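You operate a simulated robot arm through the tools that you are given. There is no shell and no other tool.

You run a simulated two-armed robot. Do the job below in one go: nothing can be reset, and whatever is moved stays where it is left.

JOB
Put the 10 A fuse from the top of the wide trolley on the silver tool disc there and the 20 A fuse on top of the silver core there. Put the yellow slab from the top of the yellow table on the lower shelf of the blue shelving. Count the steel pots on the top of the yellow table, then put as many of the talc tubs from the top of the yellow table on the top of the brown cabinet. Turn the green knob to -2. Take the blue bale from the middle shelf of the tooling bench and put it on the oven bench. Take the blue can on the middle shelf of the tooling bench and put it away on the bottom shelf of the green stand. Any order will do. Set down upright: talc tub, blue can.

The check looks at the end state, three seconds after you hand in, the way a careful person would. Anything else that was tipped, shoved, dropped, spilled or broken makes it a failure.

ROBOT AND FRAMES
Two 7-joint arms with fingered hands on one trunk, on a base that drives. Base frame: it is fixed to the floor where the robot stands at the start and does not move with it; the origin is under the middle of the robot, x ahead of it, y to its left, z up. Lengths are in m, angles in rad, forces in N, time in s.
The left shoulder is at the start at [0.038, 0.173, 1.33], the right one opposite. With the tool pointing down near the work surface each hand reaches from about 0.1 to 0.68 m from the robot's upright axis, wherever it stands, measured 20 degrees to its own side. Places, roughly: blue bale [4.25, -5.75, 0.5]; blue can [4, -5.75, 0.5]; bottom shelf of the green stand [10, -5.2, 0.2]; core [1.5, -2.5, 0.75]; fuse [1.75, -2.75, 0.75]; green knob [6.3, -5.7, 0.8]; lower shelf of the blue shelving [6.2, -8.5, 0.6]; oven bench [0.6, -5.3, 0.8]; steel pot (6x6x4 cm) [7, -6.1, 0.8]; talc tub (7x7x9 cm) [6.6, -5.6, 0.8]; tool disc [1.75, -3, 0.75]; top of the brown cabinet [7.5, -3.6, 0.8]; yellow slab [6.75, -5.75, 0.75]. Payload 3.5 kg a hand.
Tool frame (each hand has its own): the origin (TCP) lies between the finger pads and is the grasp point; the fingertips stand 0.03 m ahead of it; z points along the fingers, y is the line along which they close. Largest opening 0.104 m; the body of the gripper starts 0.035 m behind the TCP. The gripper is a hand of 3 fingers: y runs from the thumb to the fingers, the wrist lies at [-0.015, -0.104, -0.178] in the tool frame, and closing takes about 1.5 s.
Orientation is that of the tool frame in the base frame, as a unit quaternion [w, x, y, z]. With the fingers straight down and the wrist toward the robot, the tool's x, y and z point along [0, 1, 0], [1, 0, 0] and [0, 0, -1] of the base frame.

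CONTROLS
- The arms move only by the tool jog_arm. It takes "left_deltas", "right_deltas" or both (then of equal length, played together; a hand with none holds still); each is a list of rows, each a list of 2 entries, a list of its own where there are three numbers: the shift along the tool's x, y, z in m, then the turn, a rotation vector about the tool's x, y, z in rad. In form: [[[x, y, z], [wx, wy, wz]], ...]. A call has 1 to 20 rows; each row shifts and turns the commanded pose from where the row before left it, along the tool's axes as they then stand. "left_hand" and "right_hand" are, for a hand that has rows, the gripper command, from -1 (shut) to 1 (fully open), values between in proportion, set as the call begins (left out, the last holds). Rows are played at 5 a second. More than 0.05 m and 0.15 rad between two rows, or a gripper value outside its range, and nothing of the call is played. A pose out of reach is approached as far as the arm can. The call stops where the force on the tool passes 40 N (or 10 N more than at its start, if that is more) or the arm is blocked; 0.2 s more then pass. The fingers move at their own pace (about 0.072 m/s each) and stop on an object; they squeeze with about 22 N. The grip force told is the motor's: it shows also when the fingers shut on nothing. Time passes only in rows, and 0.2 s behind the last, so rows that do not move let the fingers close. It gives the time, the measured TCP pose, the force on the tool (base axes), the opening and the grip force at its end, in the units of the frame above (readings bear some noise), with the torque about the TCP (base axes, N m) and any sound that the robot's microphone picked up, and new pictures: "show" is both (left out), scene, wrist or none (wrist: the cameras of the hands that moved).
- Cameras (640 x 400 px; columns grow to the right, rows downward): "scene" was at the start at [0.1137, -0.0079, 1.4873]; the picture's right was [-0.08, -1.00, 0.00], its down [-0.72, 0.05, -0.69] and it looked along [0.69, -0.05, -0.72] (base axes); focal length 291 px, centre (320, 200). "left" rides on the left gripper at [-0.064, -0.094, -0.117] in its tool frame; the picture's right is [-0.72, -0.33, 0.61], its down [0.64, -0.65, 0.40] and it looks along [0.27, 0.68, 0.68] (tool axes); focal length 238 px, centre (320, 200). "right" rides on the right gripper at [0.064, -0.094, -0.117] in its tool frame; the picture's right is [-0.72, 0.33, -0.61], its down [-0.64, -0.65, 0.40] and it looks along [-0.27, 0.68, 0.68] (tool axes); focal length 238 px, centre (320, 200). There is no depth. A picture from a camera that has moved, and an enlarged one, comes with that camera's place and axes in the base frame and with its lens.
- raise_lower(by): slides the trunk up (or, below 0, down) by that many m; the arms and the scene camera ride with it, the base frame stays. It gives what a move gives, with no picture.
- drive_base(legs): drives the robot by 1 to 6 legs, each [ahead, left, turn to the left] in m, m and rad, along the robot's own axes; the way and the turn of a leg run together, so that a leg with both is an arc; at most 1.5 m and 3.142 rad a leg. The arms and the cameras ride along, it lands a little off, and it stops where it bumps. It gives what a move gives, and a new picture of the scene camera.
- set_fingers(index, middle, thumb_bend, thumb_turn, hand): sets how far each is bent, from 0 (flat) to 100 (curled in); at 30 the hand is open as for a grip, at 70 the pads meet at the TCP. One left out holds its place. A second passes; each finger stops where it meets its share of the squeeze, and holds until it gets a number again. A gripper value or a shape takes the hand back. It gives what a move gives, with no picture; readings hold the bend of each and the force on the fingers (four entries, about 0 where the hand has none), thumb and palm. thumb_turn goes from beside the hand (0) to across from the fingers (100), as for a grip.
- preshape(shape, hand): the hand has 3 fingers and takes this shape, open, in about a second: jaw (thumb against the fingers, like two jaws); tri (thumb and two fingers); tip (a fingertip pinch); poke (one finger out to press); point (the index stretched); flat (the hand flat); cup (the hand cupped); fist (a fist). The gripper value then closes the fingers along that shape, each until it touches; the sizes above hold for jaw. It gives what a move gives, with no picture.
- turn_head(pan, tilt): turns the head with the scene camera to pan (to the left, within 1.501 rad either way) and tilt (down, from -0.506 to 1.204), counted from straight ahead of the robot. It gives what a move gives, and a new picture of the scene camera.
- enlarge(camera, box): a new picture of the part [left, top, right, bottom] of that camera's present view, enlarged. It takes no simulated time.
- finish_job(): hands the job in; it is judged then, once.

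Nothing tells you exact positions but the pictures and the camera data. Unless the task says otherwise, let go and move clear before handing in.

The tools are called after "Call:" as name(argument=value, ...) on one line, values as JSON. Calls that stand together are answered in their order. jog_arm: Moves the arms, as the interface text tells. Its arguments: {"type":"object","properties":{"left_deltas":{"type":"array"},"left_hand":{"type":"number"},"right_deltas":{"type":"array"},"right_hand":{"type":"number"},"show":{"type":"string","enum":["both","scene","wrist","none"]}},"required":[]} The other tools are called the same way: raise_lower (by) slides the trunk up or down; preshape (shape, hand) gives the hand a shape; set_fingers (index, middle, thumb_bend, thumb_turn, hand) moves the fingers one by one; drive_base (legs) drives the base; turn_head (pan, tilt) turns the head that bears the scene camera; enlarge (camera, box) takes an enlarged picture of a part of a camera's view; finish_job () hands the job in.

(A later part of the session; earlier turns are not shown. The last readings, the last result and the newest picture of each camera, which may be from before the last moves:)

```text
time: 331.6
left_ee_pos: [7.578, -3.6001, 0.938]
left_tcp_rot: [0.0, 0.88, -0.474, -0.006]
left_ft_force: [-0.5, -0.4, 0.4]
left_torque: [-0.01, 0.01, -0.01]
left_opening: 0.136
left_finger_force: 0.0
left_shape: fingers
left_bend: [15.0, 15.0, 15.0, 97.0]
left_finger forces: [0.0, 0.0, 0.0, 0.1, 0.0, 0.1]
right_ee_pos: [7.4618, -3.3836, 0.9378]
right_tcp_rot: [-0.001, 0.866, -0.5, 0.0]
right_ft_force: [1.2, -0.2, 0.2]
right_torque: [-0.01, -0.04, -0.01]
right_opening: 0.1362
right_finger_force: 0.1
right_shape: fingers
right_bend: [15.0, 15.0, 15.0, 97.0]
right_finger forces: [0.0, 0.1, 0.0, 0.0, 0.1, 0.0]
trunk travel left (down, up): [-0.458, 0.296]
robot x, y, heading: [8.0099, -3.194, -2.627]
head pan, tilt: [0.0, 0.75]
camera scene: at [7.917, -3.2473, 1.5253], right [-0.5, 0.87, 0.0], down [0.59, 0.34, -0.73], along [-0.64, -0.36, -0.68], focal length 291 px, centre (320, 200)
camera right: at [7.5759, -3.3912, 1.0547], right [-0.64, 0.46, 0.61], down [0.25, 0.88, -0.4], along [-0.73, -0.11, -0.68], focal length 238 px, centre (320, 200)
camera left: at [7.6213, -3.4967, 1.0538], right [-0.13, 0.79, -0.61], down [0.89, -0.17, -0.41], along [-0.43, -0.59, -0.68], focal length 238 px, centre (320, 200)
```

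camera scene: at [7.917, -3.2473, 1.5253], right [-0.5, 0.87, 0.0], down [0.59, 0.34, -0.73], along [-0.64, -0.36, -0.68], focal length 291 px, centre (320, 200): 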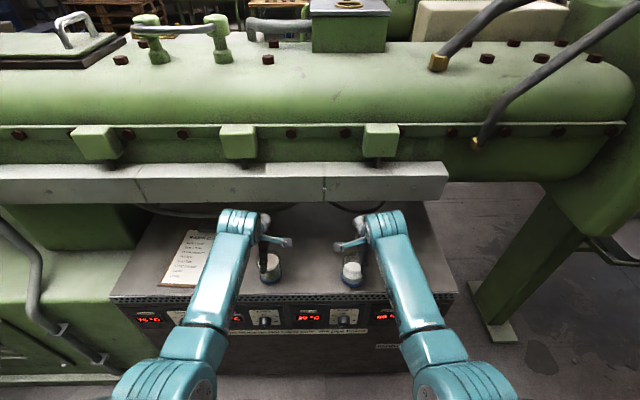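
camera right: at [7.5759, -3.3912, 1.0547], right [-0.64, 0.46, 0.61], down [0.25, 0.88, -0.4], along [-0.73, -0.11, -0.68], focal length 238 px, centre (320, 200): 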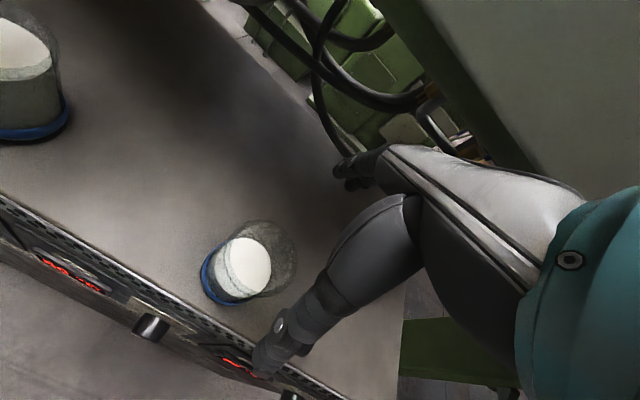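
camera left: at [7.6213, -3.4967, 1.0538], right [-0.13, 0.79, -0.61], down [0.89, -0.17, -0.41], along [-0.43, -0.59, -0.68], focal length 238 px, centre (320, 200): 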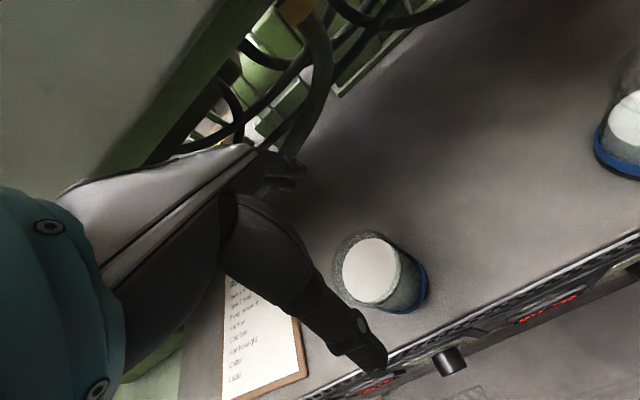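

Both talc tubs stand upright on the brown cabinet. I retract and drive back around to the yellow table for the slab.

Call:
jog_arm(left_deltas=[[[0, -0.02, -0.02], [0, 0, 0]], [[0, -0.02, -0.02], [0, 0, 0]]], right_deltas=[[[0, -0.02, -0.02], [0, 0, 0]], [[0, -0.02, -0.02], [0, 0, 0]]], left_hand=1, right_hand=1, show="none")

Call:
drive_base(legs=[[-0.12, 0.0, 0.0], [0.0, 0.0, 1.58], [1.25, 0.0, 0.0], [1.2, 0.0, 0.0]])

```text
time: 332.4
left_ee_pos: [7.611, -3.5863, 0.9782]
left_tcp_rot: [0.004, 0.882, -0.471, -0.004]
left_ft_force: [-0.5, -0.4, 0.2]
left_torque: [-0.01, 0.0, 0.02]
left_opening: 0.1038
left_finger_force: 0.0
left_shape: jaw
left_bend: [30.0, 30.0, 30.0, 97.0]
left_finger forces: [0.0, 0.0, 0.0, 0.0, 0.1, 0.1]
right_ee_pos: [7.4704, -3.3515, 0.9938]
right_tcp_rot: [0.007, 0.86, -0.51, -0.021]
right_ft_force: [-0.7, 0.8, -0.9]
right_torque: [-0.03, 0.01, 0.0]
right_opening: 0.104
right_finger_force: 0.1
right_shape: jaw
right_bend: [30.0, 30.0, 30.0, 97.0]
right_finger forces: [0.0, 0.0, 0.1, 0.1, 0.1, 0.1]
trunk travel left (down, up): [-0.458, 0.296]
robot x, y, heading: [8.0093, -3.1911, -2.619]
head pan, tilt: [0.0, 0.75]
stopped in row 2 (right hand): the arm was blocked; the commanded pose is now the measured one
```

```text
time: 345.1
left_ee_pos: [9.3121, -4.6867, 0.9786]
left_tcp_rot: [0.003, 0.944, 0.33, 0.002]
left_ft_force: [0.3, -0.2, -0.1]
left_torque: [0.02, -0.01, 0.01]
left_opening: 0.104
left_finger_force: 0.0
left_shape: jaw
left_bend: [30.0, 30.0, 30.0, 97.0]
left_finger forces: [0.0, 0.0, 0.1, 0.1, 0.1, 0.1]
right_ee_pos: [9.0862, -4.8503, 0.9971]
right_tcp_rot: [0.025, 0.959, 0.282, -0.005]
right_ft_force: [-0.4, 0.4, 0.7]
right_torque: [0.0, -0.04, 0.02]
right_opening: 0.1042
right_finger_force: 0.1
right_shape: jaw
right_bend: [30.0, 30.0, 30.0, 97.0]
right_finger forces: [0.1, 0.1, 0.0, 0.1, 0.1, 0.0]
trunk travel left (down, up): [-0.458, 0.296]
robot x, y, heading: [8.895, -4.3225, -0.982]
head pan, tilt: [0.0, 0.75]
stopped in leg 4: the robot was blocked; the commanded pose is now the measured one
camera scene: at [8.9452, -4.4117, 1.5266], right [-0.83, -0.56, -0.01], down [-0.37, 0.56, -0.74], along [0.41, -0.61, -0.68], focal length 291 px, centre (320, 200)
```

scene: 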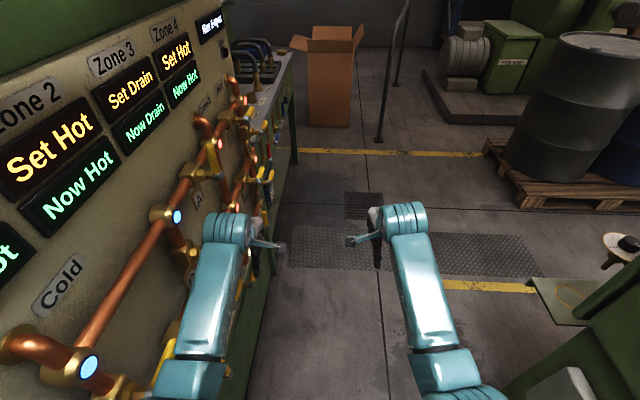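

I drifted too close to the Line 2 panel on the left and got blocked; I sidestep right immediately and check the panel.

Call:
drive_base(legs=[[0.0, -0.2, 0.0]])

Call:
turn_head(pan=0.9, tilt=0.5)

```text
time: 346.7
left_ee_pos: [9.1576, -4.7993, 0.9701]
left_tcp_rot: [0.0, 0.944, 0.331, -0.001]
left_ft_force: [-0.4, -1.0, 0.2]
left_torque: [0.0, 0.01, 0.01]
left_opening: 0.1039
left_finger_force: 0.0
left_shape: jaw
left_bend: [30.0, 30.0, 30.0, 97.0]
left_finger forces: [0.0, 0.1, 0.0, 0.1, 0.0, 0.0]
right_ee_pos: [8.9328, -4.9644, 0.9929]
right_tcp_rot: [0.021, 0.958, 0.285, -0.009]
right_ft_force: [0.0, -0.8, 0.3]
right_torque: [-0.01, -0.02, -0.01]
right_opening: 0.1038
right_finger_force: 0.1
right_shape: jaw
right_bend: [30.0, 30.0, 30.0, 97.0]
right_finger forces: [0.0, 0.0, 0.0, 0.0, 0.0, 0.0]
trunk travel left (down, up): [-0.458, 0.296]
robot x, y, heading: [8.7327, -4.4358, -0.974]
head pan, tilt: [0.0, 0.75]
camera scene: at [8.7947, -4.529, 1.5253], right [-0.83, -0.56, 0.0], down [-0.38, 0.57, -0.73], along [0.41, -0.61, -0.68], focal length 291 px, centre (320, 200)
```

scene: 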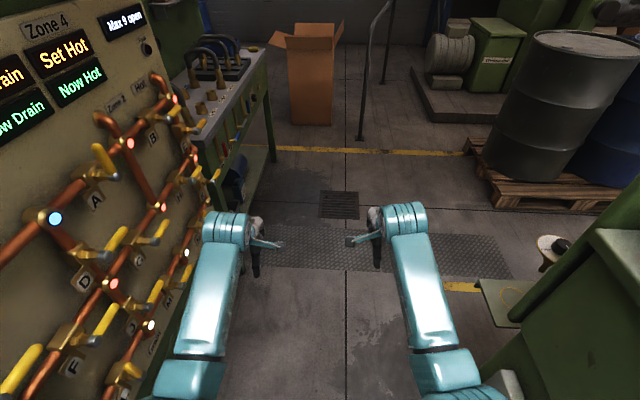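

```text
time: 347.9
left_ee_pos: [9.1583, -4.8002, 0.9713]
left_tcp_rot: [0.0, 0.943, 0.331, -0.002]
left_ft_force: [-0.3, -0.8, 0.0]
left_torque: [0.02, 0.04, 0.04]
left_opening: 0.1038
left_finger_force: 0.1
left_shape: jaw
left_bend: [30.0, 30.0, 30.0, 97.0]
left_finger forces: [0.0, 0.0, 0.0, 0.0, 0.1, 0.0]
right_ee_pos: [8.9335, -4.9634, 0.9936]
right_tcp_rot: [0.021, 0.959, 0.284, -0.009]
right_ft_force: [0.3, -0.4, -0.2]
right_torque: [0.01, 0.01, 0.01]
right_opening: 0.104
right_finger_force: 0.1
right_shape: jaw
right_bend: [30.0, 30.0, 30.0, 97.0]
right_finger forces: [0.0, 0.0, 0.0, 0.0, 0.0, 0.1]
trunk travel left (down, up): [-0.458, 0.296]
robot x, y, heading: [8.7373, -4.4372, -0.976]
head pan, tilt: [0.901, 0.499]
camera scene: at [8.8399, -4.467, 1.5472], right [-0.08, -1.0, 0.0], down [-0.48, 0.04, -0.88], along [0.88, -0.07, -0.48], focal length 291 px, centre (320, 200)
```

scene: 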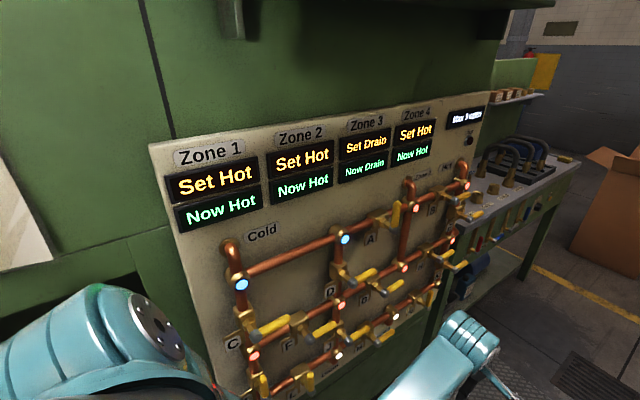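

Call:
enlarge(camera="scene", box=[140, 80, 500, 400])

```text
1.25 times, centred on (320, 240) of scene
camera zoom: at [8.8399, -4.467, 1.5472], right [-0.08, -1.0, 0.0], down [-0.48, 0.04, -0.88], along [0.88, -0.07, -0.48], focal length 364 px, centre (320, 150)
```

zoom: 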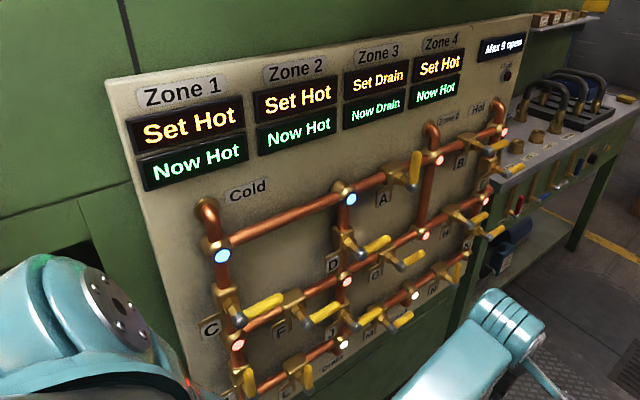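

Panel status is unchanged (all "Now" match "Set"). I continue around toward the table.

Call:
drive_base(legs=[[0.0, 0.0, -0.07], [1.2, 0.0, 0.0], [0.0, 0.0, -1.571], [0.85, 0.0, 0.0], [0.8, 0.0, 0.0]])

Call:
turn_head(pan=-0.3, tilt=0.7)

```text
time: 366.2
left_ee_pos: [7.4893, -6.67, 0.9714]
left_tcp_rot: [-0.002, 0.881, -0.472, -0.001]
left_ft_force: [-0.3, 0.1, 0.0]
left_torque: [-0.01, 0.02, -0.01]
left_opening: 0.1041
left_finger_force: 0.0
left_shape: jaw
left_bend: [30.0, 30.0, 30.0, 97.0]
left_finger forces: [0.0, 0.0, 0.0, 0.0, 0.0, 0.0]
right_ee_pos: [7.3455, -6.4323, 0.9923]
right_tcp_rot: [0.006, 0.857, -0.514, -0.022]
right_ft_force: [0.0, 0.1, -0.3]
right_torque: [-0.03, 0.0, 0.02]
right_opening: 0.1038
right_finger_force: 0.1
right_shape: jaw
right_bend: [30.0, 30.0, 30.0, 97.0]
right_finger forces: [0.0, 0.0, 0.0, 0.0, 0.0, 0.1]
trunk travel left (down, up): [-0.458, 0.296]
robot x, y, heading: [7.8888, -6.2791, -2.634]
head pan, tilt: [0.901, 0.499]
camera scene: at [7.8506, -6.3834, 1.5473], right [-0.99, 0.16, 0.0], down [0.08, 0.47, -0.88], along [-0.14, -0.87, -0.48], focal length 291 px, centre (320, 200)
```

scene: 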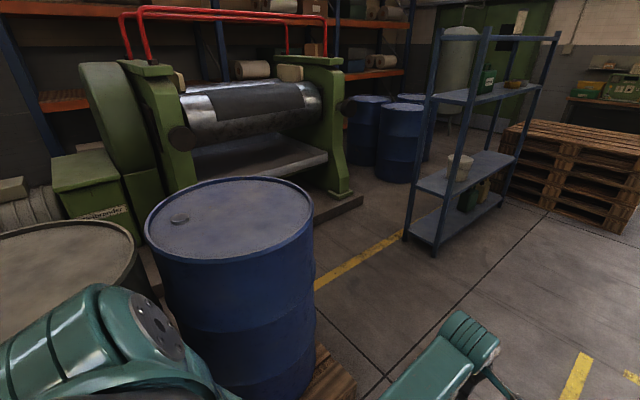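

```text
time: 367.6
left_ee_pos: [7.4899, -6.6706, 0.9724]
left_tcp_rot: [-0.001, 0.882, -0.472, 0.0]
left_ft_force: [0.5, 0.4, 0.2]
left_torque: [0.04, -0.01, -0.01]
left_opening: 0.1039
left_finger_force: 0.2
left_shape: jaw
left_bend: [30.0, 30.0, 30.0, 97.0]
left_finger forces: [0.1, 0.0, 0.1, 0.0, 0.0, 0.0]
right_ee_pos: [7.345, -6.4317, 0.9922]
right_tcp_rot: [0.006, 0.857, -0.515, -0.022]
right_ft_force: [-0.6, 0.4, -0.4]
right_torque: [0.0, 0.01, -0.01]
right_opening: 0.1039
right_finger_force: 0.2
right_shape: jaw
right_bend: [30.0, 30.0, 30.0, 97.0]
right_finger forces: [0.0, 0.0, 0.1, 0.1, 0.1, 0.0]
trunk travel left (down, up): [-0.458, 0.296]
robot x, y, heading: [7.8893, -6.2755, -2.634]
head pan, tilt: [-0.3, 0.7]
camera scene: at [7.7826, -6.3109, 1.5296], right [-0.21, 0.98, 0.0], down [0.63, 0.13, -0.77], along [-0.75, -0.16, -0.64], focal length 291 px, centre (320, 200)
```

scene: 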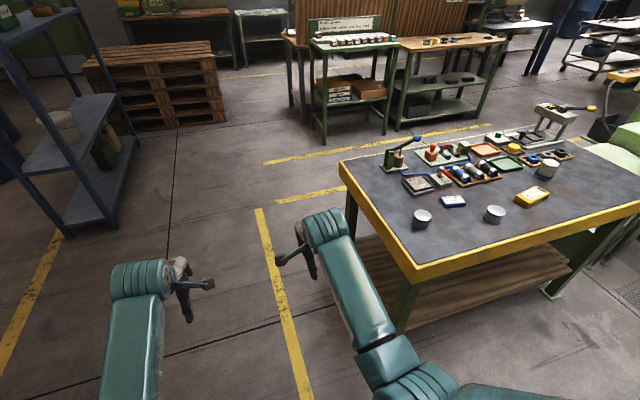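

I sidestep along the table's corridor side to the yellow slab.

Call:
drive_base(legs=[[0.15, -1.08, 0.016]])

Call:
turn_head(pan=0.0, tilt=0.85)

```text
time: 373.1
left_ee_pos: [6.8439, -5.8285, 0.9719]
left_tcp_rot: [-0.002, 0.887, -0.462, -0.001]
left_ft_force: [0.2, -0.8, -0.5]
left_torque: [-0.01, 0.01, 0.01]
left_opening: 0.1041
left_finger_force: 0.2
left_shape: jaw
left_bend: [30.0, 30.0, 30.0, 97.0]
left_finger forces: [0.0, 0.1, 0.0, 0.1, 0.0, 0.0]
right_ee_pos: [6.6949, -5.5928, 0.9927]
right_tcp_rot: [0.007, 0.863, -0.504, -0.022]
right_ft_force: [0.3, -0.8, -1.4]
right_torque: [0.0, -0.01, 0.0]
right_opening: 0.1041
right_finger_force: 0.0
right_shape: jaw
right_bend: [30.0, 30.0, 30.0, 97.0]
right_finger forces: [0.0, 0.0, 0.1, 0.1, 0.1, 0.0]
trunk travel left (down, up): [-0.458, 0.296]
robot x, y, heading: [7.2361, -5.4248, -2.611]
head pan, tilt: [-0.3, 0.7]
camera scene: at [7.129, -5.4616, 1.5296], right [-0.23, 0.97, 0.0], down [0.63, 0.15, -0.76], along [-0.74, -0.17, -0.64], focal length 291 px, centre (320, 200)
```

scene: 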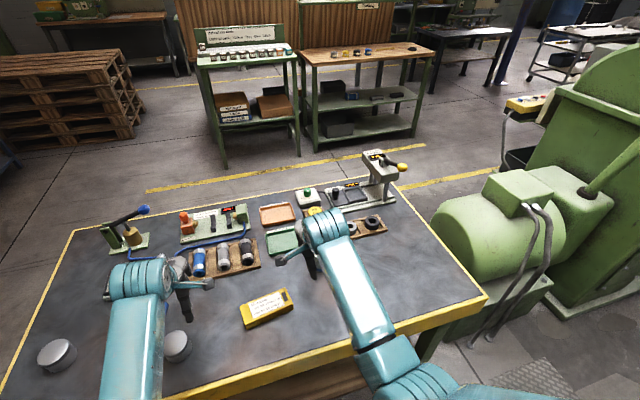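

```text
time: 373.9
left_ee_pos: [6.8447, -5.8276, 0.9719]
left_tcp_rot: [0.0, 0.887, -0.461, -0.001]
left_ft_force: [-0.7, 0.7, 1.0]
left_torque: [-0.01, 0.03, 0.0]
left_opening: 0.1037
left_finger_force: 0.1
left_shape: jaw
left_bend: [30.0, 30.0, 30.0, 97.0]
left_finger forces: [0.1, 0.0, 0.0, 0.1, 0.0, 0.0]
right_ee_pos: [6.6949, -5.5923, 0.9921]
right_tcp_rot: [0.007, 0.863, -0.505, -0.022]
right_ft_force: [-0.2, 0.4, 0.1]
right_torque: [0.03, 0.0, 0.0]
right_opening: 0.1041
right_finger_force: 0.0
right_shape: jaw
right_bend: [30.0, 30.0, 30.0, 97.0]
right_finger forces: [0.0, 0.0, 0.1, 0.0, 0.0, 0.0]
trunk travel left (down, up): [-0.458, 0.296]
robot x, y, heading: [7.2338, -5.4261, -2.608]
head pan, tilt: [0.0, 0.85]
camera scene: at [7.1444, -5.482, 1.5173], right [-0.5, 0.86, 0.0], down [0.65, 0.38, -0.66], along [-0.57, -0.33, -0.75], focal length 291 px, centre (320, 200)
```

scene: 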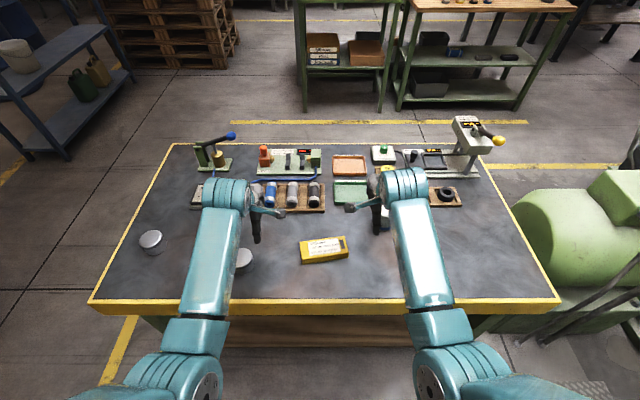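

Call:
enlarge(camera="scene", box=[270, 210, 400, 290])

```text
4.92 times, centred on (335, 250) of scene
camera zoom: at [7.1444, -5.482, 1.5173], right [-0.5, 0.86, 0.0], down [0.65, 0.38, -0.66], along [-0.57, -0.33, -0.75], focal length 1432 px, centre (246, -46)
```

zoom: 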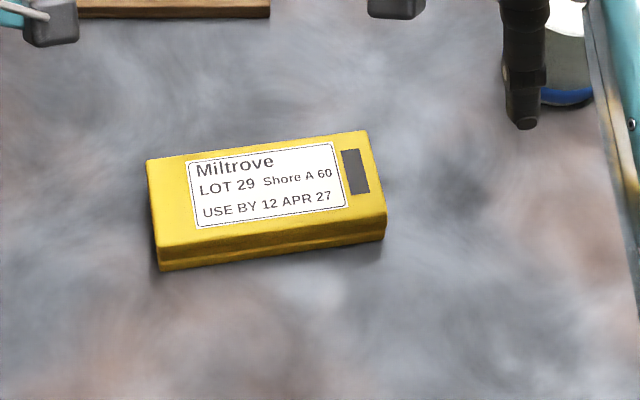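

Call:
jog_arm(right_deltas=[[[0.041, 0.001, 0.03], [0.011, 0.011, -0.057]], [[0.041, 0.0, 0.03], [0.011, 0.011, -0.057]], [[0.04, 0.0, 0.03], [0.011, 0.011, -0.057]]], show="both")

```text
refused: row 1 steps farther than a row can; nothing moved
```

Call:
jog_arm(right_deltas=[[[0.0305, 0.0, 0.022], [0.008, 0.008, -0.043]], [[0.0305, 0.0, 0.022], [0.008, 0.008, -0.043]], [[0.0305, 0.0, 0.022], [0.008, 0.008, -0.043]], [[0.0305, 0.0, 0.022], [0.008, 0.008, -0.043]]], show="both")

```text
time: 375.1
left_ee_pos: [6.8446, -5.8274, 0.9718]
left_tcp_rot: [-0.001, 0.887, -0.461, 0.0]
left_ft_force: [0.2, 0.1, 0.2]
left_torque: [-0.02, -0.01, -0.01]
left_opening: 0.1039
left_finger_force: 0.0
left_shape: jaw
left_bend: [30.0, 30.0, 30.0, 97.0]
left_finger forces: [0.1, 0.1, 0.1, 0.0, 0.1, 0.0]
right_ee_pos: [6.723, -5.6485, 0.888]
right_tcp_rot: [-0.022, 0.894, -0.446, -0.035]
right_ft_force: [0.4, 0.0, -0.2]
right_torque: [0.01, 0.01, -0.02]
right_opening: 0.1042
right_finger_force: 0.1
right_shape: jaw
right_bend: [30.0, 30.0, 30.0, 97.0]
right_finger forces: [0.0, 0.0, 0.1, 0.0, 0.0, 0.0]
trunk travel left (down, up): [-0.458, 0.296]
robot x, y, heading: [7.233, -5.4277, -2.611]
head pan, tilt: [0.0, 0.85]
stopped in row 4 (right hand): the arm was blocked; the commanded pose is now the measured one
camera scene: at [7.1444, -5.4817, 1.5173], right [-0.5, 0.86, 0.0], down [0.65, 0.38, -0.66], along [-0.57, -0.33, -0.75], focal length 291 px, centre (320, 200)
camera right: at [6.8413, -5.6505, 1.0002], right [-0.67, 0.33, 0.67], down [0.12, 0.93, -0.35], along [-0.74, -0.15, -0.66], focal length 238 px, centre (320, 200)
```

scene: 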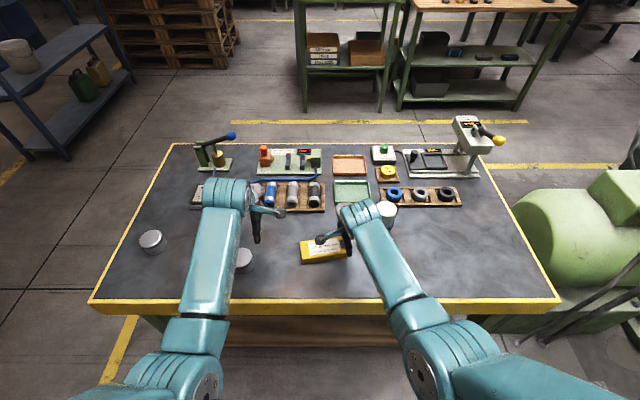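
right: 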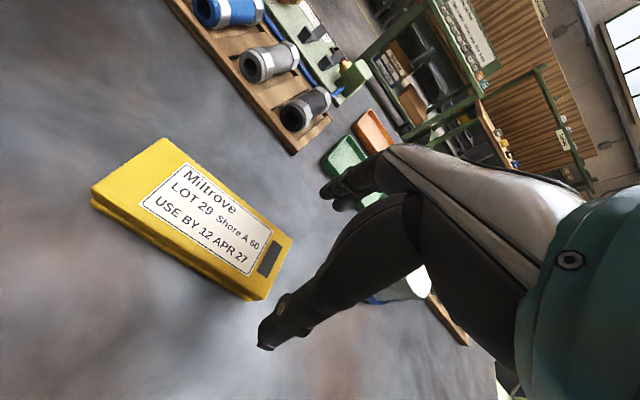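

The right arm hit a joint limit; I shift the base left so that the slab lies more to the right-hand side.

Call:
drive_base(legs=[[0.0, 0.14, 0.0]])

Call:
enlarge(camera="right", box=[0, 0, 640, 400])

```text
time: 376.5
left_ee_pos: [6.9157, -5.9511, 0.9732]
left_tcp_rot: [-0.002, 0.887, -0.462, -0.001]
left_ft_force: [0.3, -0.5, -0.3]
left_torque: [0.04, 0.03, 0.03]
left_opening: 0.1038
left_finger_force: 0.0
left_shape: jaw
left_bend: [30.0, 30.0, 30.0, 97.0]
left_finger forces: [0.0, 0.0, 0.0, 0.0, 0.1, 0.0]
right_ee_pos: [6.7959, -5.7706, 0.888]
right_tcp_rot: [-0.023, 0.894, -0.447, -0.034]
right_ft_force: [-0.7, 0.4, -0.1]
right_torque: [0.01, -0.02, 0.01]
right_opening: 0.104
right_finger_force: 0.0
right_shape: jaw
right_bend: [30.0, 30.0, 30.0, 97.0]
right_finger forces: [0.0, 0.0, 0.0, 0.0, 0.0, 0.0]
trunk travel left (down, up): [-0.458, 0.296]
robot x, y, heading: [7.3073, -5.5505, -2.613]
head pan, tilt: [0.0, 0.85]
camera scene: at [7.2162, -5.605, 1.5173], right [-0.5, 0.86, 0.0], down [0.65, 0.38, -0.66], along [-0.57, -0.33, -0.75], focal length 291 px, centre (320, 200)
```

scene: 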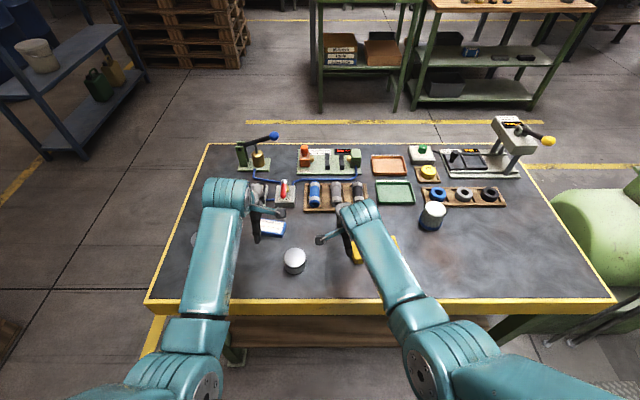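

```text
1.00 times, centred on (320, 200) of right (not enlarged: the box is as wide or as high as the picture)
camera zoom: at [6.9136, -5.7733, 0.9998], right [-0.67, 0.33, 0.67], down [0.12, 0.93, -0.34], along [-0.74, -0.15, -0.66], focal length 238 px, centre (320, 200)
```

zoom: 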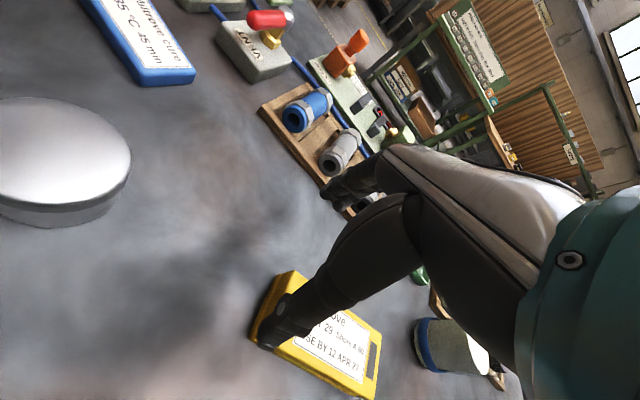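

Call:
jog_arm(right_deltas=[[[-0.0286, -0.003, 0], [0, 0.028, 0]], [[-0.0286, -0.003, 0], [0, 0.028, 0]], [[-0.0286, -0.003, 0], [0, 0.028, 0]]], show="wrist")

```text
time: 377.3
left_ee_pos: [6.916, -5.9492, 0.972]
left_tcp_rot: [-0.001, 0.887, -0.461, -0.001]
left_ft_force: [0.1, -0.1, -0.6]
left_torque: [-0.02, 0.04, 0.01]
left_opening: 0.104
left_finger_force: 0.0
left_shape: jaw
left_bend: [30.0, 30.0, 30.0, 97.0]
left_finger forces: [0.1, 0.0, 0.0, 0.1, 0.1, 0.1]
right_ee_pos: [6.7513, -5.6952, 0.8914]
right_tcp_rot: [-0.004, 0.894, -0.447, 0.005]
right_ft_force: [-0.2, -0.2, -0.1]
right_torque: [0.0, -0.01, -0.02]
right_opening: 0.1037
right_finger_force: 0.0
right_shape: jaw
right_bend: [30.0, 30.0, 30.0, 97.0]
right_finger forces: [0.1, 0.1, 0.1, 0.0, 0.0, 0.0]
trunk travel left (down, up): [-0.458, 0.296]
robot x, y, heading: [7.3095, -5.5498, -2.61]
head pan, tilt: [0.0, 0.85]
camera right: at [6.8632, -5.6902, 1.0096], right [-0.7, 0.38, 0.61], down [0.14, 0.91, -0.4], along [-0.7, -0.19, -0.69], focal length 238 px, centre (320, 200)
```

right: 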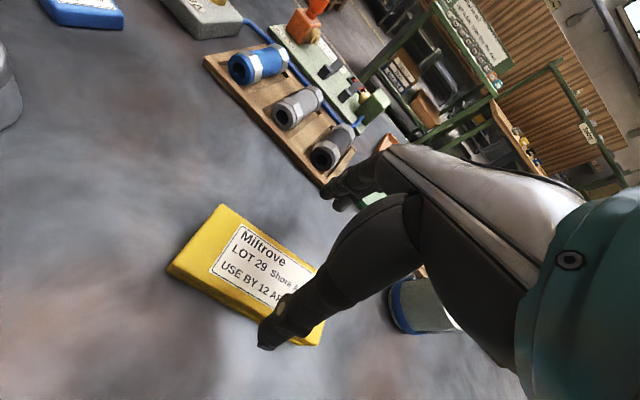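

Call:
jog_arm(right_deltas=[[[0, -0.003, 0.03], [0, 0, 0]], [[0, 0, 0.03], [0, 0, 0]], [[0, 0, 0.02], [0, 0, 0]]], show="wrist")

```text
time: 378.1
left_ee_pos: [6.9166, -5.9484, 0.9738]
left_tcp_rot: [0.0, 0.887, -0.462, 0.0]
left_ft_force: [-0.8, -0.3, 0.1]
left_torque: [0.0, -0.01, 0.01]
left_opening: 0.1041
left_finger_force: 0.0
left_shape: jaw
left_bend: [30.0, 30.0, 30.0, 97.0]
left_finger forces: [0.0, 0.1, 0.0, 0.0, 0.0, 0.0]
right_ee_pos: [6.7445, -5.7014, 0.8283]
right_tcp_rot: [0.013, 0.894, -0.447, -0.005]
right_ft_force: [9.4, 7.0, 24.4]
right_torque: [-0.37, 0.76, -0.08]
right_opening: 0.1005
right_finger_force: 0.0
right_shape: jaw
right_bend: [30.0, 31.0, 26.0, 97.0]
right_finger forces: [0.0, 21.2, 0.1, 0.1, 5.5, 0.1]
trunk travel left (down, up): [-0.458, 0.296]
robot x, y, heading: [7.3082, -5.5474, -2.614]
head pan, tilt: [0.0, 0.85]
stopped in row 3 (right hand): the force on the tool passed its limit at 43 N (the readings are from after the stop); the commanded pose is now the measured one
camera right: at [6.8607, -5.6928, 0.9423], right [-0.68, 0.39, 0.62], down [0.13, 0.9, -0.42], along [-0.72, -0.21, -0.66], focal length 238 px, centre (320, 200)
```

right: 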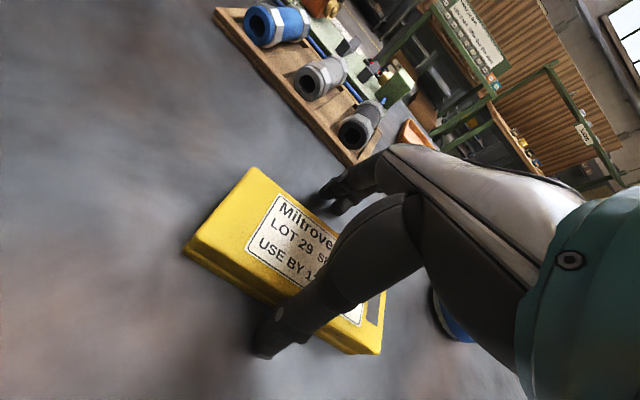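

Fingers touched the slab's edge; I lift, spread the fingers wider, and try again.

Call:
jog_arm(right_deltas=[[[0, 0, -0.025], [0, 0, 0]]], show="none")

Call:
set_fingers(hand="right", index=17, middle=17, thumb_bend=17)

Call:
jog_arm(right_deltas=[[[0, 0.005, 0.0], [-0.01, -0.01, 0]], [[0, 0, 0.02], [0, 0, 0]], [[0, 0, 0.015], [0, 0, 0]]], show="wrist")

```text
time: 378.5
left_ee_pos: [6.9164, -5.9485, 0.9719]
left_tcp_rot: [-0.001, 0.887, -0.462, 0.0]
left_ft_force: [-0.9, -0.2, -0.4]
left_torque: [0.02, -0.01, 0.01]
left_opening: 0.1041
left_finger_force: 0.1
left_shape: jaw
left_bend: [30.0, 30.0, 30.0, 97.0]
left_finger forces: [0.0, 0.0, 0.0, 0.1, 0.0, 0.0]
right_ee_pos: [6.7474, -5.6979, 0.8478]
right_tcp_rot: [0.006, 0.895, -0.447, -0.002]
right_ft_force: [0.2, -0.1, -0.3]
right_torque: [0.04, -0.02, -0.02]
right_opening: 0.1043
right_finger_force: 0.0
right_shape: jaw
right_bend: [30.0, 30.0, 30.0, 97.0]
right_finger forces: [0.0, 0.0, 0.0, 0.0, 0.0, 0.1]
trunk travel left (down, up): [-0.458, 0.296]
robot x, y, heading: [7.3072, -5.5519, -2.614]
head pan, tilt: [0.0, 0.85]
```

```text
time: 379.5
left_ee_pos: [6.9152, -5.95, 0.9722]
left_tcp_rot: [-0.001, 0.887, -0.462, 0.0]
left_ft_force: [1.0, -0.3, 0.2]
left_torque: [0.02, 0.0, 0.04]
left_opening: 0.1037
left_finger_force: 0.2
left_shape: jaw
left_bend: [30.0, 30.0, 30.0, 97.0]
left_finger forces: [0.0, 0.0, 0.1, 0.0, 0.1, 0.0]
right_ee_pos: [6.7472, -5.6997, 0.8496]
right_tcp_rot: [0.008, 0.895, -0.447, -0.003]
right_ft_force: [-0.7, 0.2, -0.3]
right_torque: [-0.01, 0.0, 0.01]
right_opening: 0.1318
right_finger_force: 0.1
right_shape: fingers
right_bend: [17.0, 17.0, 17.0, 97.0]
right_finger forces: [0.0, 0.0, 0.0, 0.0, 0.0, 0.0]
trunk travel left (down, up): [-0.458, 0.296]
robot x, y, heading: [7.3063, -5.5492, -2.616]
head pan, tilt: [0.0, 0.85]
```

```text
time: 380.3
left_ee_pos: [6.9174, -5.9489, 0.9742]
left_tcp_rot: [0.0, 0.887, -0.461, -0.002]
left_ft_force: [-0.7, 0.5, -0.4]
left_torque: [-0.01, 0.01, 0.03]
left_opening: 0.1041
left_finger_force: 0.0
left_shape: jaw
left_bend: [30.0, 30.0, 30.0, 97.0]
left_finger forces: [0.1, 0.1, 0.0, 0.0, 0.0, 0.0]
right_ee_pos: [6.7407, -5.7051, 0.8216]
right_tcp_rot: [0.017, 0.894, -0.447, -0.012]
right_ft_force: [-0.5, 0.1, 32.4]
right_torque: [1.1, -1.48, -0.03]
right_opening: 0.1377
right_finger_force: 15.0
right_shape: fingers
right_bend: [17.0, 17.0, 9.0, 98.0]
right_finger forces: [0.1, 0.0, 0.0, 0.0, 29.9, 0.0]
trunk travel left (down, up): [-0.458, 0.296]
robot x, y, heading: [7.3042, -5.5501, -2.621]
head pan, tilt: [0.0, 0.85]
camera right: at [6.8585, -5.6971, 0.9332], right [-0.67, 0.39, 0.63], down [0.12, 0.9, -0.43], along [-0.73, -0.21, -0.65], focal length 238 px, centre (320, 200)
```

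right: 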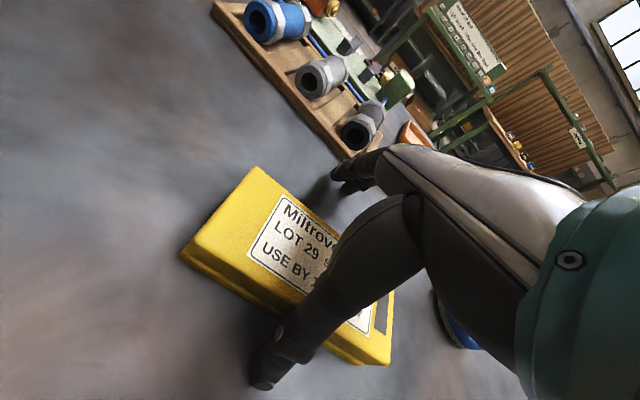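

Call:
jog_arm(right_deltas=[[[0, 0, -0.012], [0, 0, 0]]], show="none")

Call:
jog_arm(right_deltas=[[[0, 0, 0], [0, 0, 0]], [[0, 0, 0], [0, 0, 0]], [[0, 0, 0], [0, 0, 0]], [[0, 0, 0], [0, 0, 0]], [[0, 0, 0], [0, 0, 0]], [[0, 0, 0], [0, 0, 0]], [[0, 0, 0], [0, 0, 0]], [[0, 0, 0], [0, 0, 0]], [[0, 0, 0], [0, 0, 0]]], right_hand=-1, show="wrist")

```text
time: 380.7
left_ee_pos: [6.9164, -5.9502, 0.972]
left_tcp_rot: [-0.002, 0.887, -0.463, 0.0]
left_ft_force: [-0.5, 0.8, 0.5]
left_torque: [0.0, -0.02, 0.03]
left_opening: 0.1038
left_finger_force: 0.1
left_shape: jaw
left_bend: [30.0, 30.0, 30.0, 97.0]
left_finger forces: [0.0, 0.1, 0.0, 0.1, 0.0, 0.0]
right_ee_pos: [6.7439, -5.7027, 0.8235]
right_tcp_rot: [0.008, 0.895, -0.447, -0.007]
right_ft_force: [-1.5, -1.0, 4.6]
right_torque: [0.19, -0.23, 0.01]
right_opening: 0.1332
right_finger_force: 2.3
right_shape: fingers
right_bend: [17.0, 17.0, 16.0, 98.0]
right_finger forces: [0.1, 0.0, 0.1, 0.1, 4.8, 0.0]
trunk travel left (down, up): [-0.458, 0.296]
robot x, y, heading: [7.3051, -5.5519, -2.613]
head pan, tilt: [0.0, 0.85]
```

```text
time: 381.3
left_ee_pos: [6.9163, -5.949, 0.9723]
left_tcp_rot: [-0.001, 0.886, -0.463, 0.0]
left_ft_force: [-0.8, 0.3, -0.7]
left_torque: [-0.01, 0.03, -0.04]
left_opening: 0.1042
left_finger_force: 0.1
left_shape: jaw
left_bend: [30.0, 30.0, 30.0, 97.0]
left_finger forces: [0.1, 0.1, 0.1, 0.0, 0.0, 0.0]
right_ee_pos: [6.7403, -5.7046, 0.8321]
right_tcp_rot: [0.015, 0.895, -0.446, -0.01]
right_ft_force: [9.1, 5.0, 24.2]
right_torque: [0.9, -1.22, 0.01]
right_opening: 0.0519
right_finger_force: 22.3
right_shape: jaw
right_bend: [74.0, 47.0, 66.0, 100.0]
right_finger forces: [11.4, 2.4, 0.0, 0.1, 41.3, 0.0]
trunk travel left (down, up): [-0.458, 0.296]
robot x, y, heading: [7.3044, -5.5543, -2.619]
head pan, tilt: [0.0, 0.85]
stopped in row 2 (right hand): the force on the tool passed its limit at 45 N (the readings are from after the stop); the commanded pose is now the measured one
camera right: at [6.8572, -5.698, 0.9442], right [-0.67, 0.39, 0.63], down [0.13, 0.9, -0.42], along [-0.73, -0.21, -0.65], focal length 238 px, centre (320, 200)
```

right: 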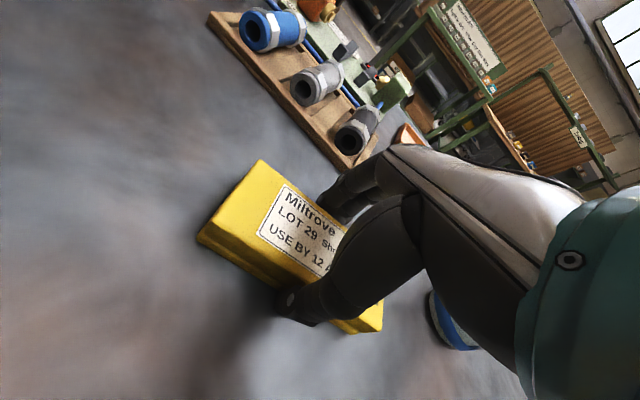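

Call:
jog_arm(right_deltas=[[[0, 0, -0.006], [0, 0, 0]], [[0, 0, 0], [0, 0, 0]], [[0, 0, 0], [0, 0, 0]], [[0, 0, 0], [0, 0, 0]], [[0, 0, 0], [0, 0, 0]]], show="wrist")

```text
time: 382.5
left_ee_pos: [6.9146, -5.9499, 0.9722]
left_tcp_rot: [-0.002, 0.887, -0.463, 0.0]
left_ft_force: [0.1, -0.3, 0.3]
left_torque: [0.0, -0.01, 0.01]
left_opening: 0.104
left_finger_force: 0.1
left_shape: jaw
left_bend: [30.0, 30.0, 30.0, 97.0]
left_finger forces: [0.1, 0.0, 0.0, 0.1, 0.0, 0.1]
right_ee_pos: [6.7399, -5.7041, 0.834]
right_tcp_rot: [0.012, 0.894, -0.447, -0.009]
right_ft_force: [-0.5, 0.2, -2.6]
right_torque: [0.02, 0.04, -0.01]
right_opening: 0.052
right_finger_force: 21.7
right_shape: jaw
right_bend: [74.0, 46.0, 67.0, 100.0]
right_finger forces: [16.0, 5.2, 0.1, 0.1, 20.9, 0.0]
trunk travel left (down, up): [-0.458, 0.296]
robot x, y, heading: [7.3051, -5.5481, -2.615]
head pan, tilt: [0.0, 0.85]
camera right: at [6.8573, -5.6972, 0.9471], right [-0.68, 0.39, 0.63], down [0.13, 0.9, -0.42], along [-0.73, -0.2, -0.66], focal length 238 px, centre (320, 200)
```

right: 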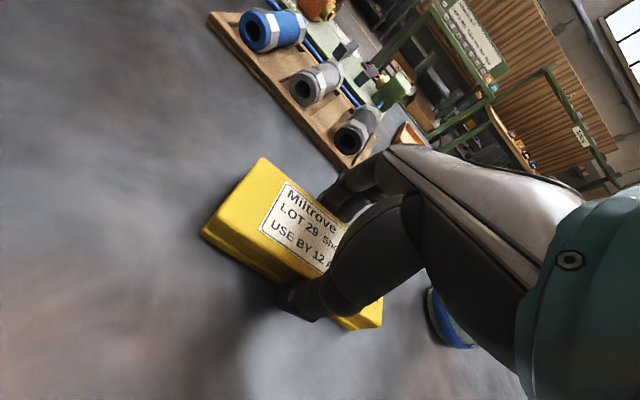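

Call:
jog_arm(right_deltas=[[[0, 0, -0.015], [0, 0, 0]], [[0, 0, -0.03], [0, 0, 0]], [[0, 0, -0.03], [0, 0, 0]], [[0, 0, -0.03], [0, 0, 0]], [[0, 0, 0], [0, 0, 0]]], show="both")

```text
time: 383.7
left_ee_pos: [6.9155, -5.9487, 0.9718]
left_tcp_rot: [-0.001, 0.886, -0.463, -0.001]
left_ft_force: [0.3, 0.4, 0.2]
left_torque: [-0.04, 0.02, -0.02]
left_opening: 0.1038
left_finger_force: 0.1
left_shape: jaw
left_bend: [30.0, 30.0, 30.0, 97.0]
left_finger forces: [0.0, 0.1, 0.0, 0.0, 0.0, 0.1]
right_ee_pos: [6.7442, -5.7041, 0.9398]
right_tcp_rot: [0.012, 0.895, -0.446, -0.009]
right_ft_force: [0.9, 0.0, -2.5]
right_torque: [-0.01, 0.0, -0.02]
right_opening: 0.0523
right_finger_force: 22.3
right_shape: jaw
right_bend: [74.0, 46.0, 67.0, 100.0]
right_finger forces: [15.9, 5.0, 0.0, 0.1, 20.9, 0.0]
trunk travel left (down, up): [-0.458, 0.296]
robot x, y, heading: [7.3095, -5.55, -2.612]
head pan, tilt: [0.0, 0.85]
camera scene: at [7.2153, -5.6038, 1.5172], right [-0.5, 0.86, 0.0], down [0.65, 0.38, -0.66], along [-0.57, -0.33, -0.75], focal length 291 px, centre (320, 200)
camera right: at [6.8608, -5.696, 1.0539], right [-0.68, 0.39, 0.63], down [0.13, 0.9, -0.42], along [-0.73, -0.2, -0.66], focal length 238 px, centre (320, 200)
```

scene: 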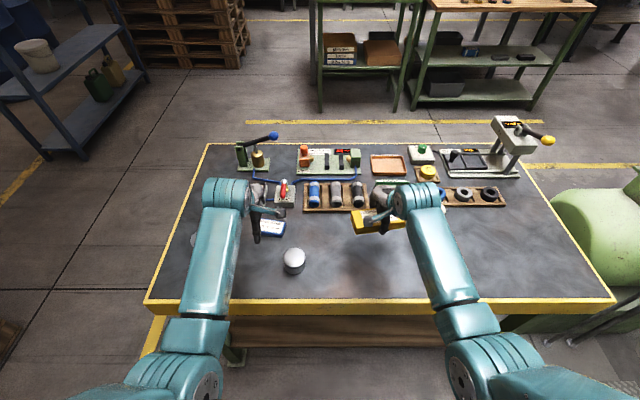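
right: 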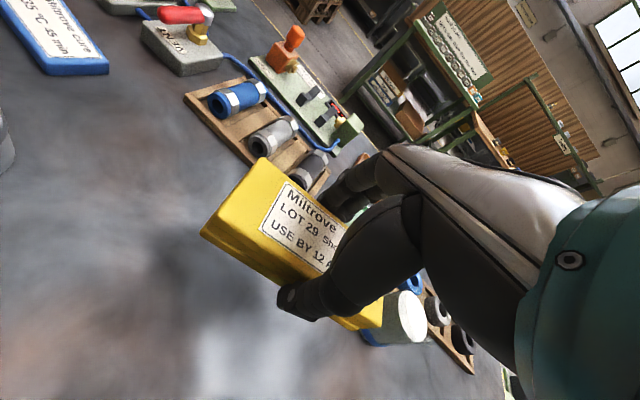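

Slab secured. I drive around the table end to the blue shelving.

Call:
drive_base(legs=[[0.0, 0.95, 0.0], [1.2, 0.0, 0.0], [1.15, 0.0, 0.0], [0.0, 0.0, 1.56]])

Call:
turn_head(pan=0.0, tilt=0.5)

```text
time: 403.5
left_ee_pos: [6.1658, -7.934, 0.9713]
left_tcp_rot: [0.0, 0.959, 0.283, -0.001]
left_ft_force: [-0.4, 0.7, 0.0]
left_torque: [0.0, -0.01, 0.01]
left_opening: 0.1039
left_finger_force: 0.0
left_shape: jaw
left_bend: [30.0, 30.0, 30.0, 97.0]
left_finger forces: [0.1, 0.1, 0.0, 0.0, 0.0, 0.0]
right_ee_pos: [5.9137, -8.0976, 0.9405]
right_tcp_rot: [0.014, 0.954, 0.298, 0.001]
right_ft_force: [-0.2, -0.3, -2.9]
right_torque: [0.0, 0.0, -0.01]
right_opening: 0.0518
right_finger_force: 21.9
right_shape: jaw
right_bend: [74.0, 46.0, 67.0, 100.0]
right_finger forces: [15.7, 5.0, 0.1, 0.0, 20.6, 0.1]
trunk travel left (down, up): [-0.458, 0.296]
robot x, y, heading: [5.7771, -7.532, -1.077]
head pan, tilt: [0.0, 0.85]
camera scene: at [5.8291, -7.6249, 1.5173], right [-0.88, -0.47, 0.0], down [-0.35, 0.66, -0.66], along [0.31, -0.58, -0.75], focal length 291 px, centre (320, 200)
```

scene: 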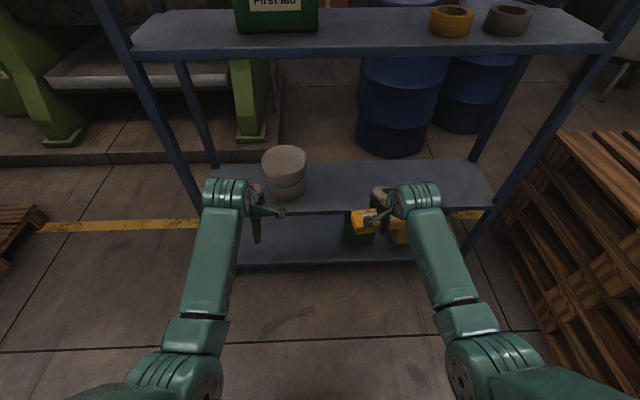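

```text
time: 404.3
left_ee_pos: [6.1653, -7.9344, 0.9711]
left_tcp_rot: [-0.001, 0.959, 0.283, -0.002]
left_ft_force: [0.8, 0.4, -0.8]
left_torque: [0.0, 0.01, -0.02]
left_opening: 0.1038
left_finger_force: 0.0
left_shape: jaw
left_bend: [30.0, 30.0, 30.0, 97.0]
left_finger forces: [0.1, 0.1, 0.0, 0.0, 0.0, 0.0]
right_ee_pos: [5.9131, -8.0974, 0.9401]
right_tcp_rot: [0.014, 0.954, 0.299, 0.001]
right_ft_force: [-0.1, -0.1, -2.4]
right_torque: [-0.01, 0.0, -0.02]
right_opening: 0.0519
right_finger_force: 22.1
right_shape: jaw
right_bend: [74.0, 46.0, 67.0, 100.0]
right_finger forces: [15.7, 4.8, 0.1, 0.0, 20.5, 0.0]
trunk travel left (down, up): [-0.458, 0.296]
robot x, y, heading: [5.7758, -7.5326, -1.077]
head pan, tilt: [0.0, 0.499]
camera scene: at [5.835, -7.6362, 1.5472], right [-0.88, -0.47, 0.0], down [-0.23, 0.42, -0.88], along [0.41, -0.77, -0.48], focal length 291 px, centre (320, 200)
```

scene: 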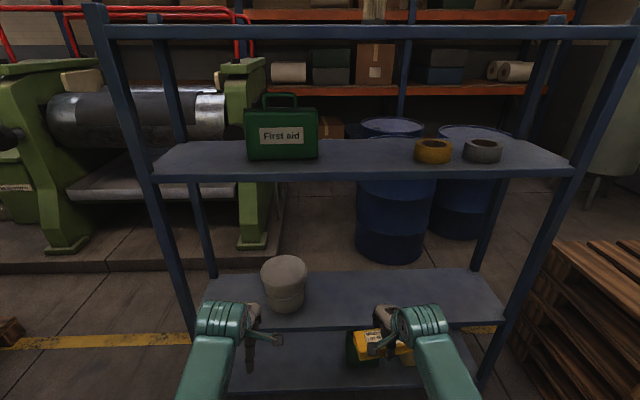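

The lower shelf (z≈0.61) has a bucket at left and free space in the middle. I lower the trunk, extend the right hand with the slab, and pull back the left.

Call:
raise_lower(by=-0.2)

Call:
jog_arm(right_deltas=[[[0, 0.033, 0], [0, 0, 0]], [[0, 0.033, 0], [0, 0, 0]], [[0, 0.033, 0], [0, 0, 0]]], left_deltas=[[[0, -0.033, 0], [0, 0, 0]], [[0, -0.033, 0], [0, 0, 0]], [[0, -0.033, 0], [0, 0, 0]]], show="scene")

```text
time: 406.5
left_ee_pos: [6.1737, -7.9346, 0.7779]
left_tcp_rot: [0.005, 0.958, 0.285, 0.006]
left_ft_force: [0.2, -0.1, 0.3]
left_torque: [0.01, 0.01, 0.0]
left_opening: 0.1041
left_finger_force: 0.0
left_shape: jaw
left_bend: [30.0, 30.0, 30.0, 97.0]
left_finger forces: [0.0, 0.1, 0.0, 0.0, 0.0, 0.0]
right_ee_pos: [5.9131, -8.0971, 0.7403]
right_tcp_rot: [0.015, 0.954, 0.299, 0.002]
right_ft_force: [-0.1, 0.0, -2.3]
right_torque: [-0.01, -0.04, -0.05]
right_opening: 0.052
right_finger_force: 22.1
right_shape: jaw
right_bend: [74.0, 46.0, 67.0, 100.0]
right_finger forces: [15.7, 4.9, 0.0, 0.0, 20.5, 0.0]
trunk travel left (down, up): [-0.258, 0.496]
robot x, y, heading: [5.7782, -7.5272, -1.078]
head pan, tilt: [0.0, 0.499]
```

```text
time: 407.2
left_ee_pos: [6.1834, -7.9281, 0.8578]
left_tcp_rot: [0.095, 0.951, 0.29, 0.045]
left_ft_force: [-0.5, -0.3, 1.0]
left_torque: [-0.05, -0.02, 0.02]
left_opening: 0.1039
left_finger_force: 0.0
left_shape: jaw
left_bend: [30.0, 30.0, 30.0, 97.0]
left_finger forces: [0.0, 0.0, 0.0, 0.1, 0.0, 0.0]
right_ee_pos: [5.953, -8.1559, 0.7402]
right_tcp_rot: [0.013, 0.954, 0.299, 0.001]
right_ft_force: [-0.2, 0.8, -2.5]
right_torque: [-0.05, 0.02, -0.01]
right_opening: 0.0518
right_finger_force: 22.2
right_shape: jaw
right_bend: [74.0, 45.0, 67.0, 100.0]
right_finger forces: [15.7, 5.1, 0.0, 0.0, 20.8, 0.0]
trunk travel left (down, up): [-0.258, 0.496]
robot x, y, heading: [5.7812, -7.5309, -1.079]
head pan, tilt: [0.0, 0.499]
stopped in row 3 (left hand): the arm was blocked; the commanded pose is now the measured one
camera scene: at [5.8632, -7.6882, 1.3447], right [-0.88, -0.47, 0.0], down [-0.23, 0.42, -0.88], along [0.41, -0.77, -0.48], focal length 291 px, centre (320, 200)
```

scene: 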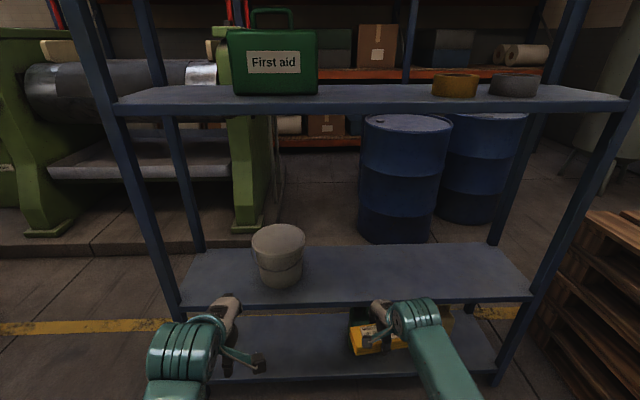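

Call:
jog_arm(right_deltas=[[[0, 0.03, 0], [0, 0, 0]]], show="none")

Call:
drive_base(legs=[[0.31, 0.0, 0.03]])

Call:
enlarge(camera="right", box=[0, 0, 640, 400])

```text
time: 407.6
left_ee_pos: [6.1828, -7.9274, 0.857]
left_tcp_rot: [0.096, 0.952, 0.289, 0.046]
left_ft_force: [-0.1, 0.9, -0.7]
left_torque: [0.0, -0.01, 0.02]
left_opening: 0.104
left_finger_force: 0.1
left_shape: jaw
left_bend: [30.0, 30.0, 30.0, 97.0]
left_finger forces: [0.1, 0.0, 0.1, 0.0, 0.0, 0.1]
right_ee_pos: [5.9706, -8.1801, 0.7429]
right_tcp_rot: [0.015, 0.954, 0.3, 0.002]
right_ft_force: [0.1, -0.5, -2.8]
right_torque: [0.0, 0.0, -0.02]
right_opening: 0.0517
right_finger_force: 22.1
right_shape: jaw
right_bend: [74.0, 45.0, 67.0, 100.0]
right_finger forces: [15.6, 5.0, 0.0, 0.0, 20.6, 0.0]
trunk travel left (down, up): [-0.258, 0.496]
robot x, y, heading: [5.7799, -7.5318, -1.084]
head pan, tilt: [0.0, 0.499]
```

```text
time: 409.7
left_ee_pos: [6.346, -8.1877, 0.856]
left_tcp_rot: [0.094, 0.947, 0.302, 0.046]
left_ft_force: [0.4, 0.1, -0.7]
left_torque: [0.03, 0.01, 0.03]
left_opening: 0.1041
left_finger_force: 0.0
left_shape: jaw
left_bend: [30.0, 30.0, 30.0, 97.0]
left_finger forces: [0.0, 0.1, 0.0, 0.1, 0.0, 0.2]
right_ee_pos: [6.1423, -8.4466, 0.7431]
right_tcp_rot: [0.014, 0.949, 0.314, 0.002]
right_ft_force: [0.1, 0.0, -3.1]
right_torque: [0.01, 0.03, -0.01]
right_opening: 0.0516
right_finger_force: 21.9
right_shape: jaw
right_bend: [74.0, 45.0, 67.0, 100.0]
right_finger forces: [15.7, 5.2, 0.1, 0.0, 20.6, 0.0]
trunk travel left (down, up): [-0.258, 0.496]
robot x, y, heading: [5.927, -7.8065, -1.049]
head pan, tilt: [0.0, 0.499]
camera scene: at [6.0196, -7.9589, 1.3447], right [-0.87, -0.5, 0.0], down [-0.24, 0.42, -0.88], along [0.44, -0.76, -0.48], focal length 291 px, centre (320, 200)
```

scene: 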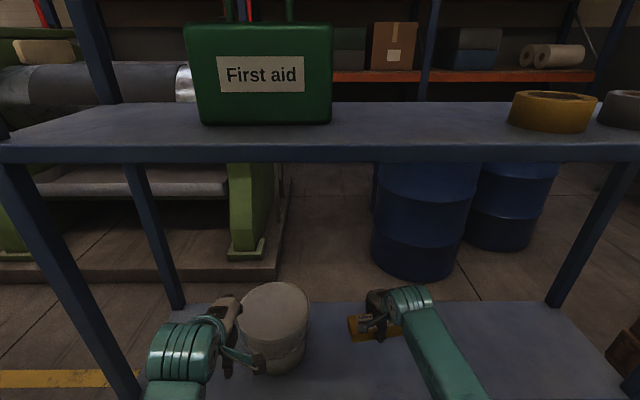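

```text
1.00 times, centred on (320, 200) of right (not enlarged: the box is as wide or as high as the picture)
camera zoom: at [6.136, -8.3301, 0.8565], right [-0.39, -0.67, 0.63], down [-0.9, 0.13, -0.42], along [0.2, -0.73, -0.66], focal length 238 px, centre (320, 200)
```

zoom: 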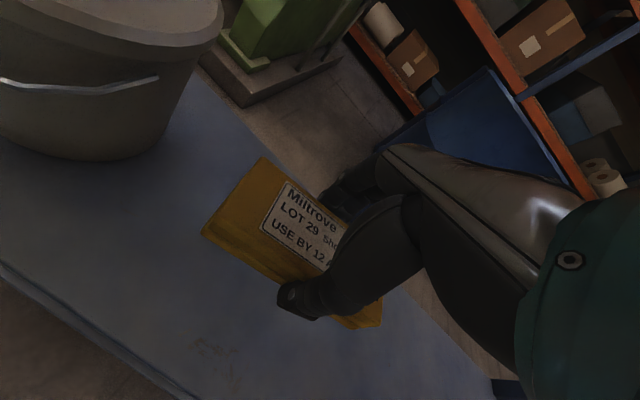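

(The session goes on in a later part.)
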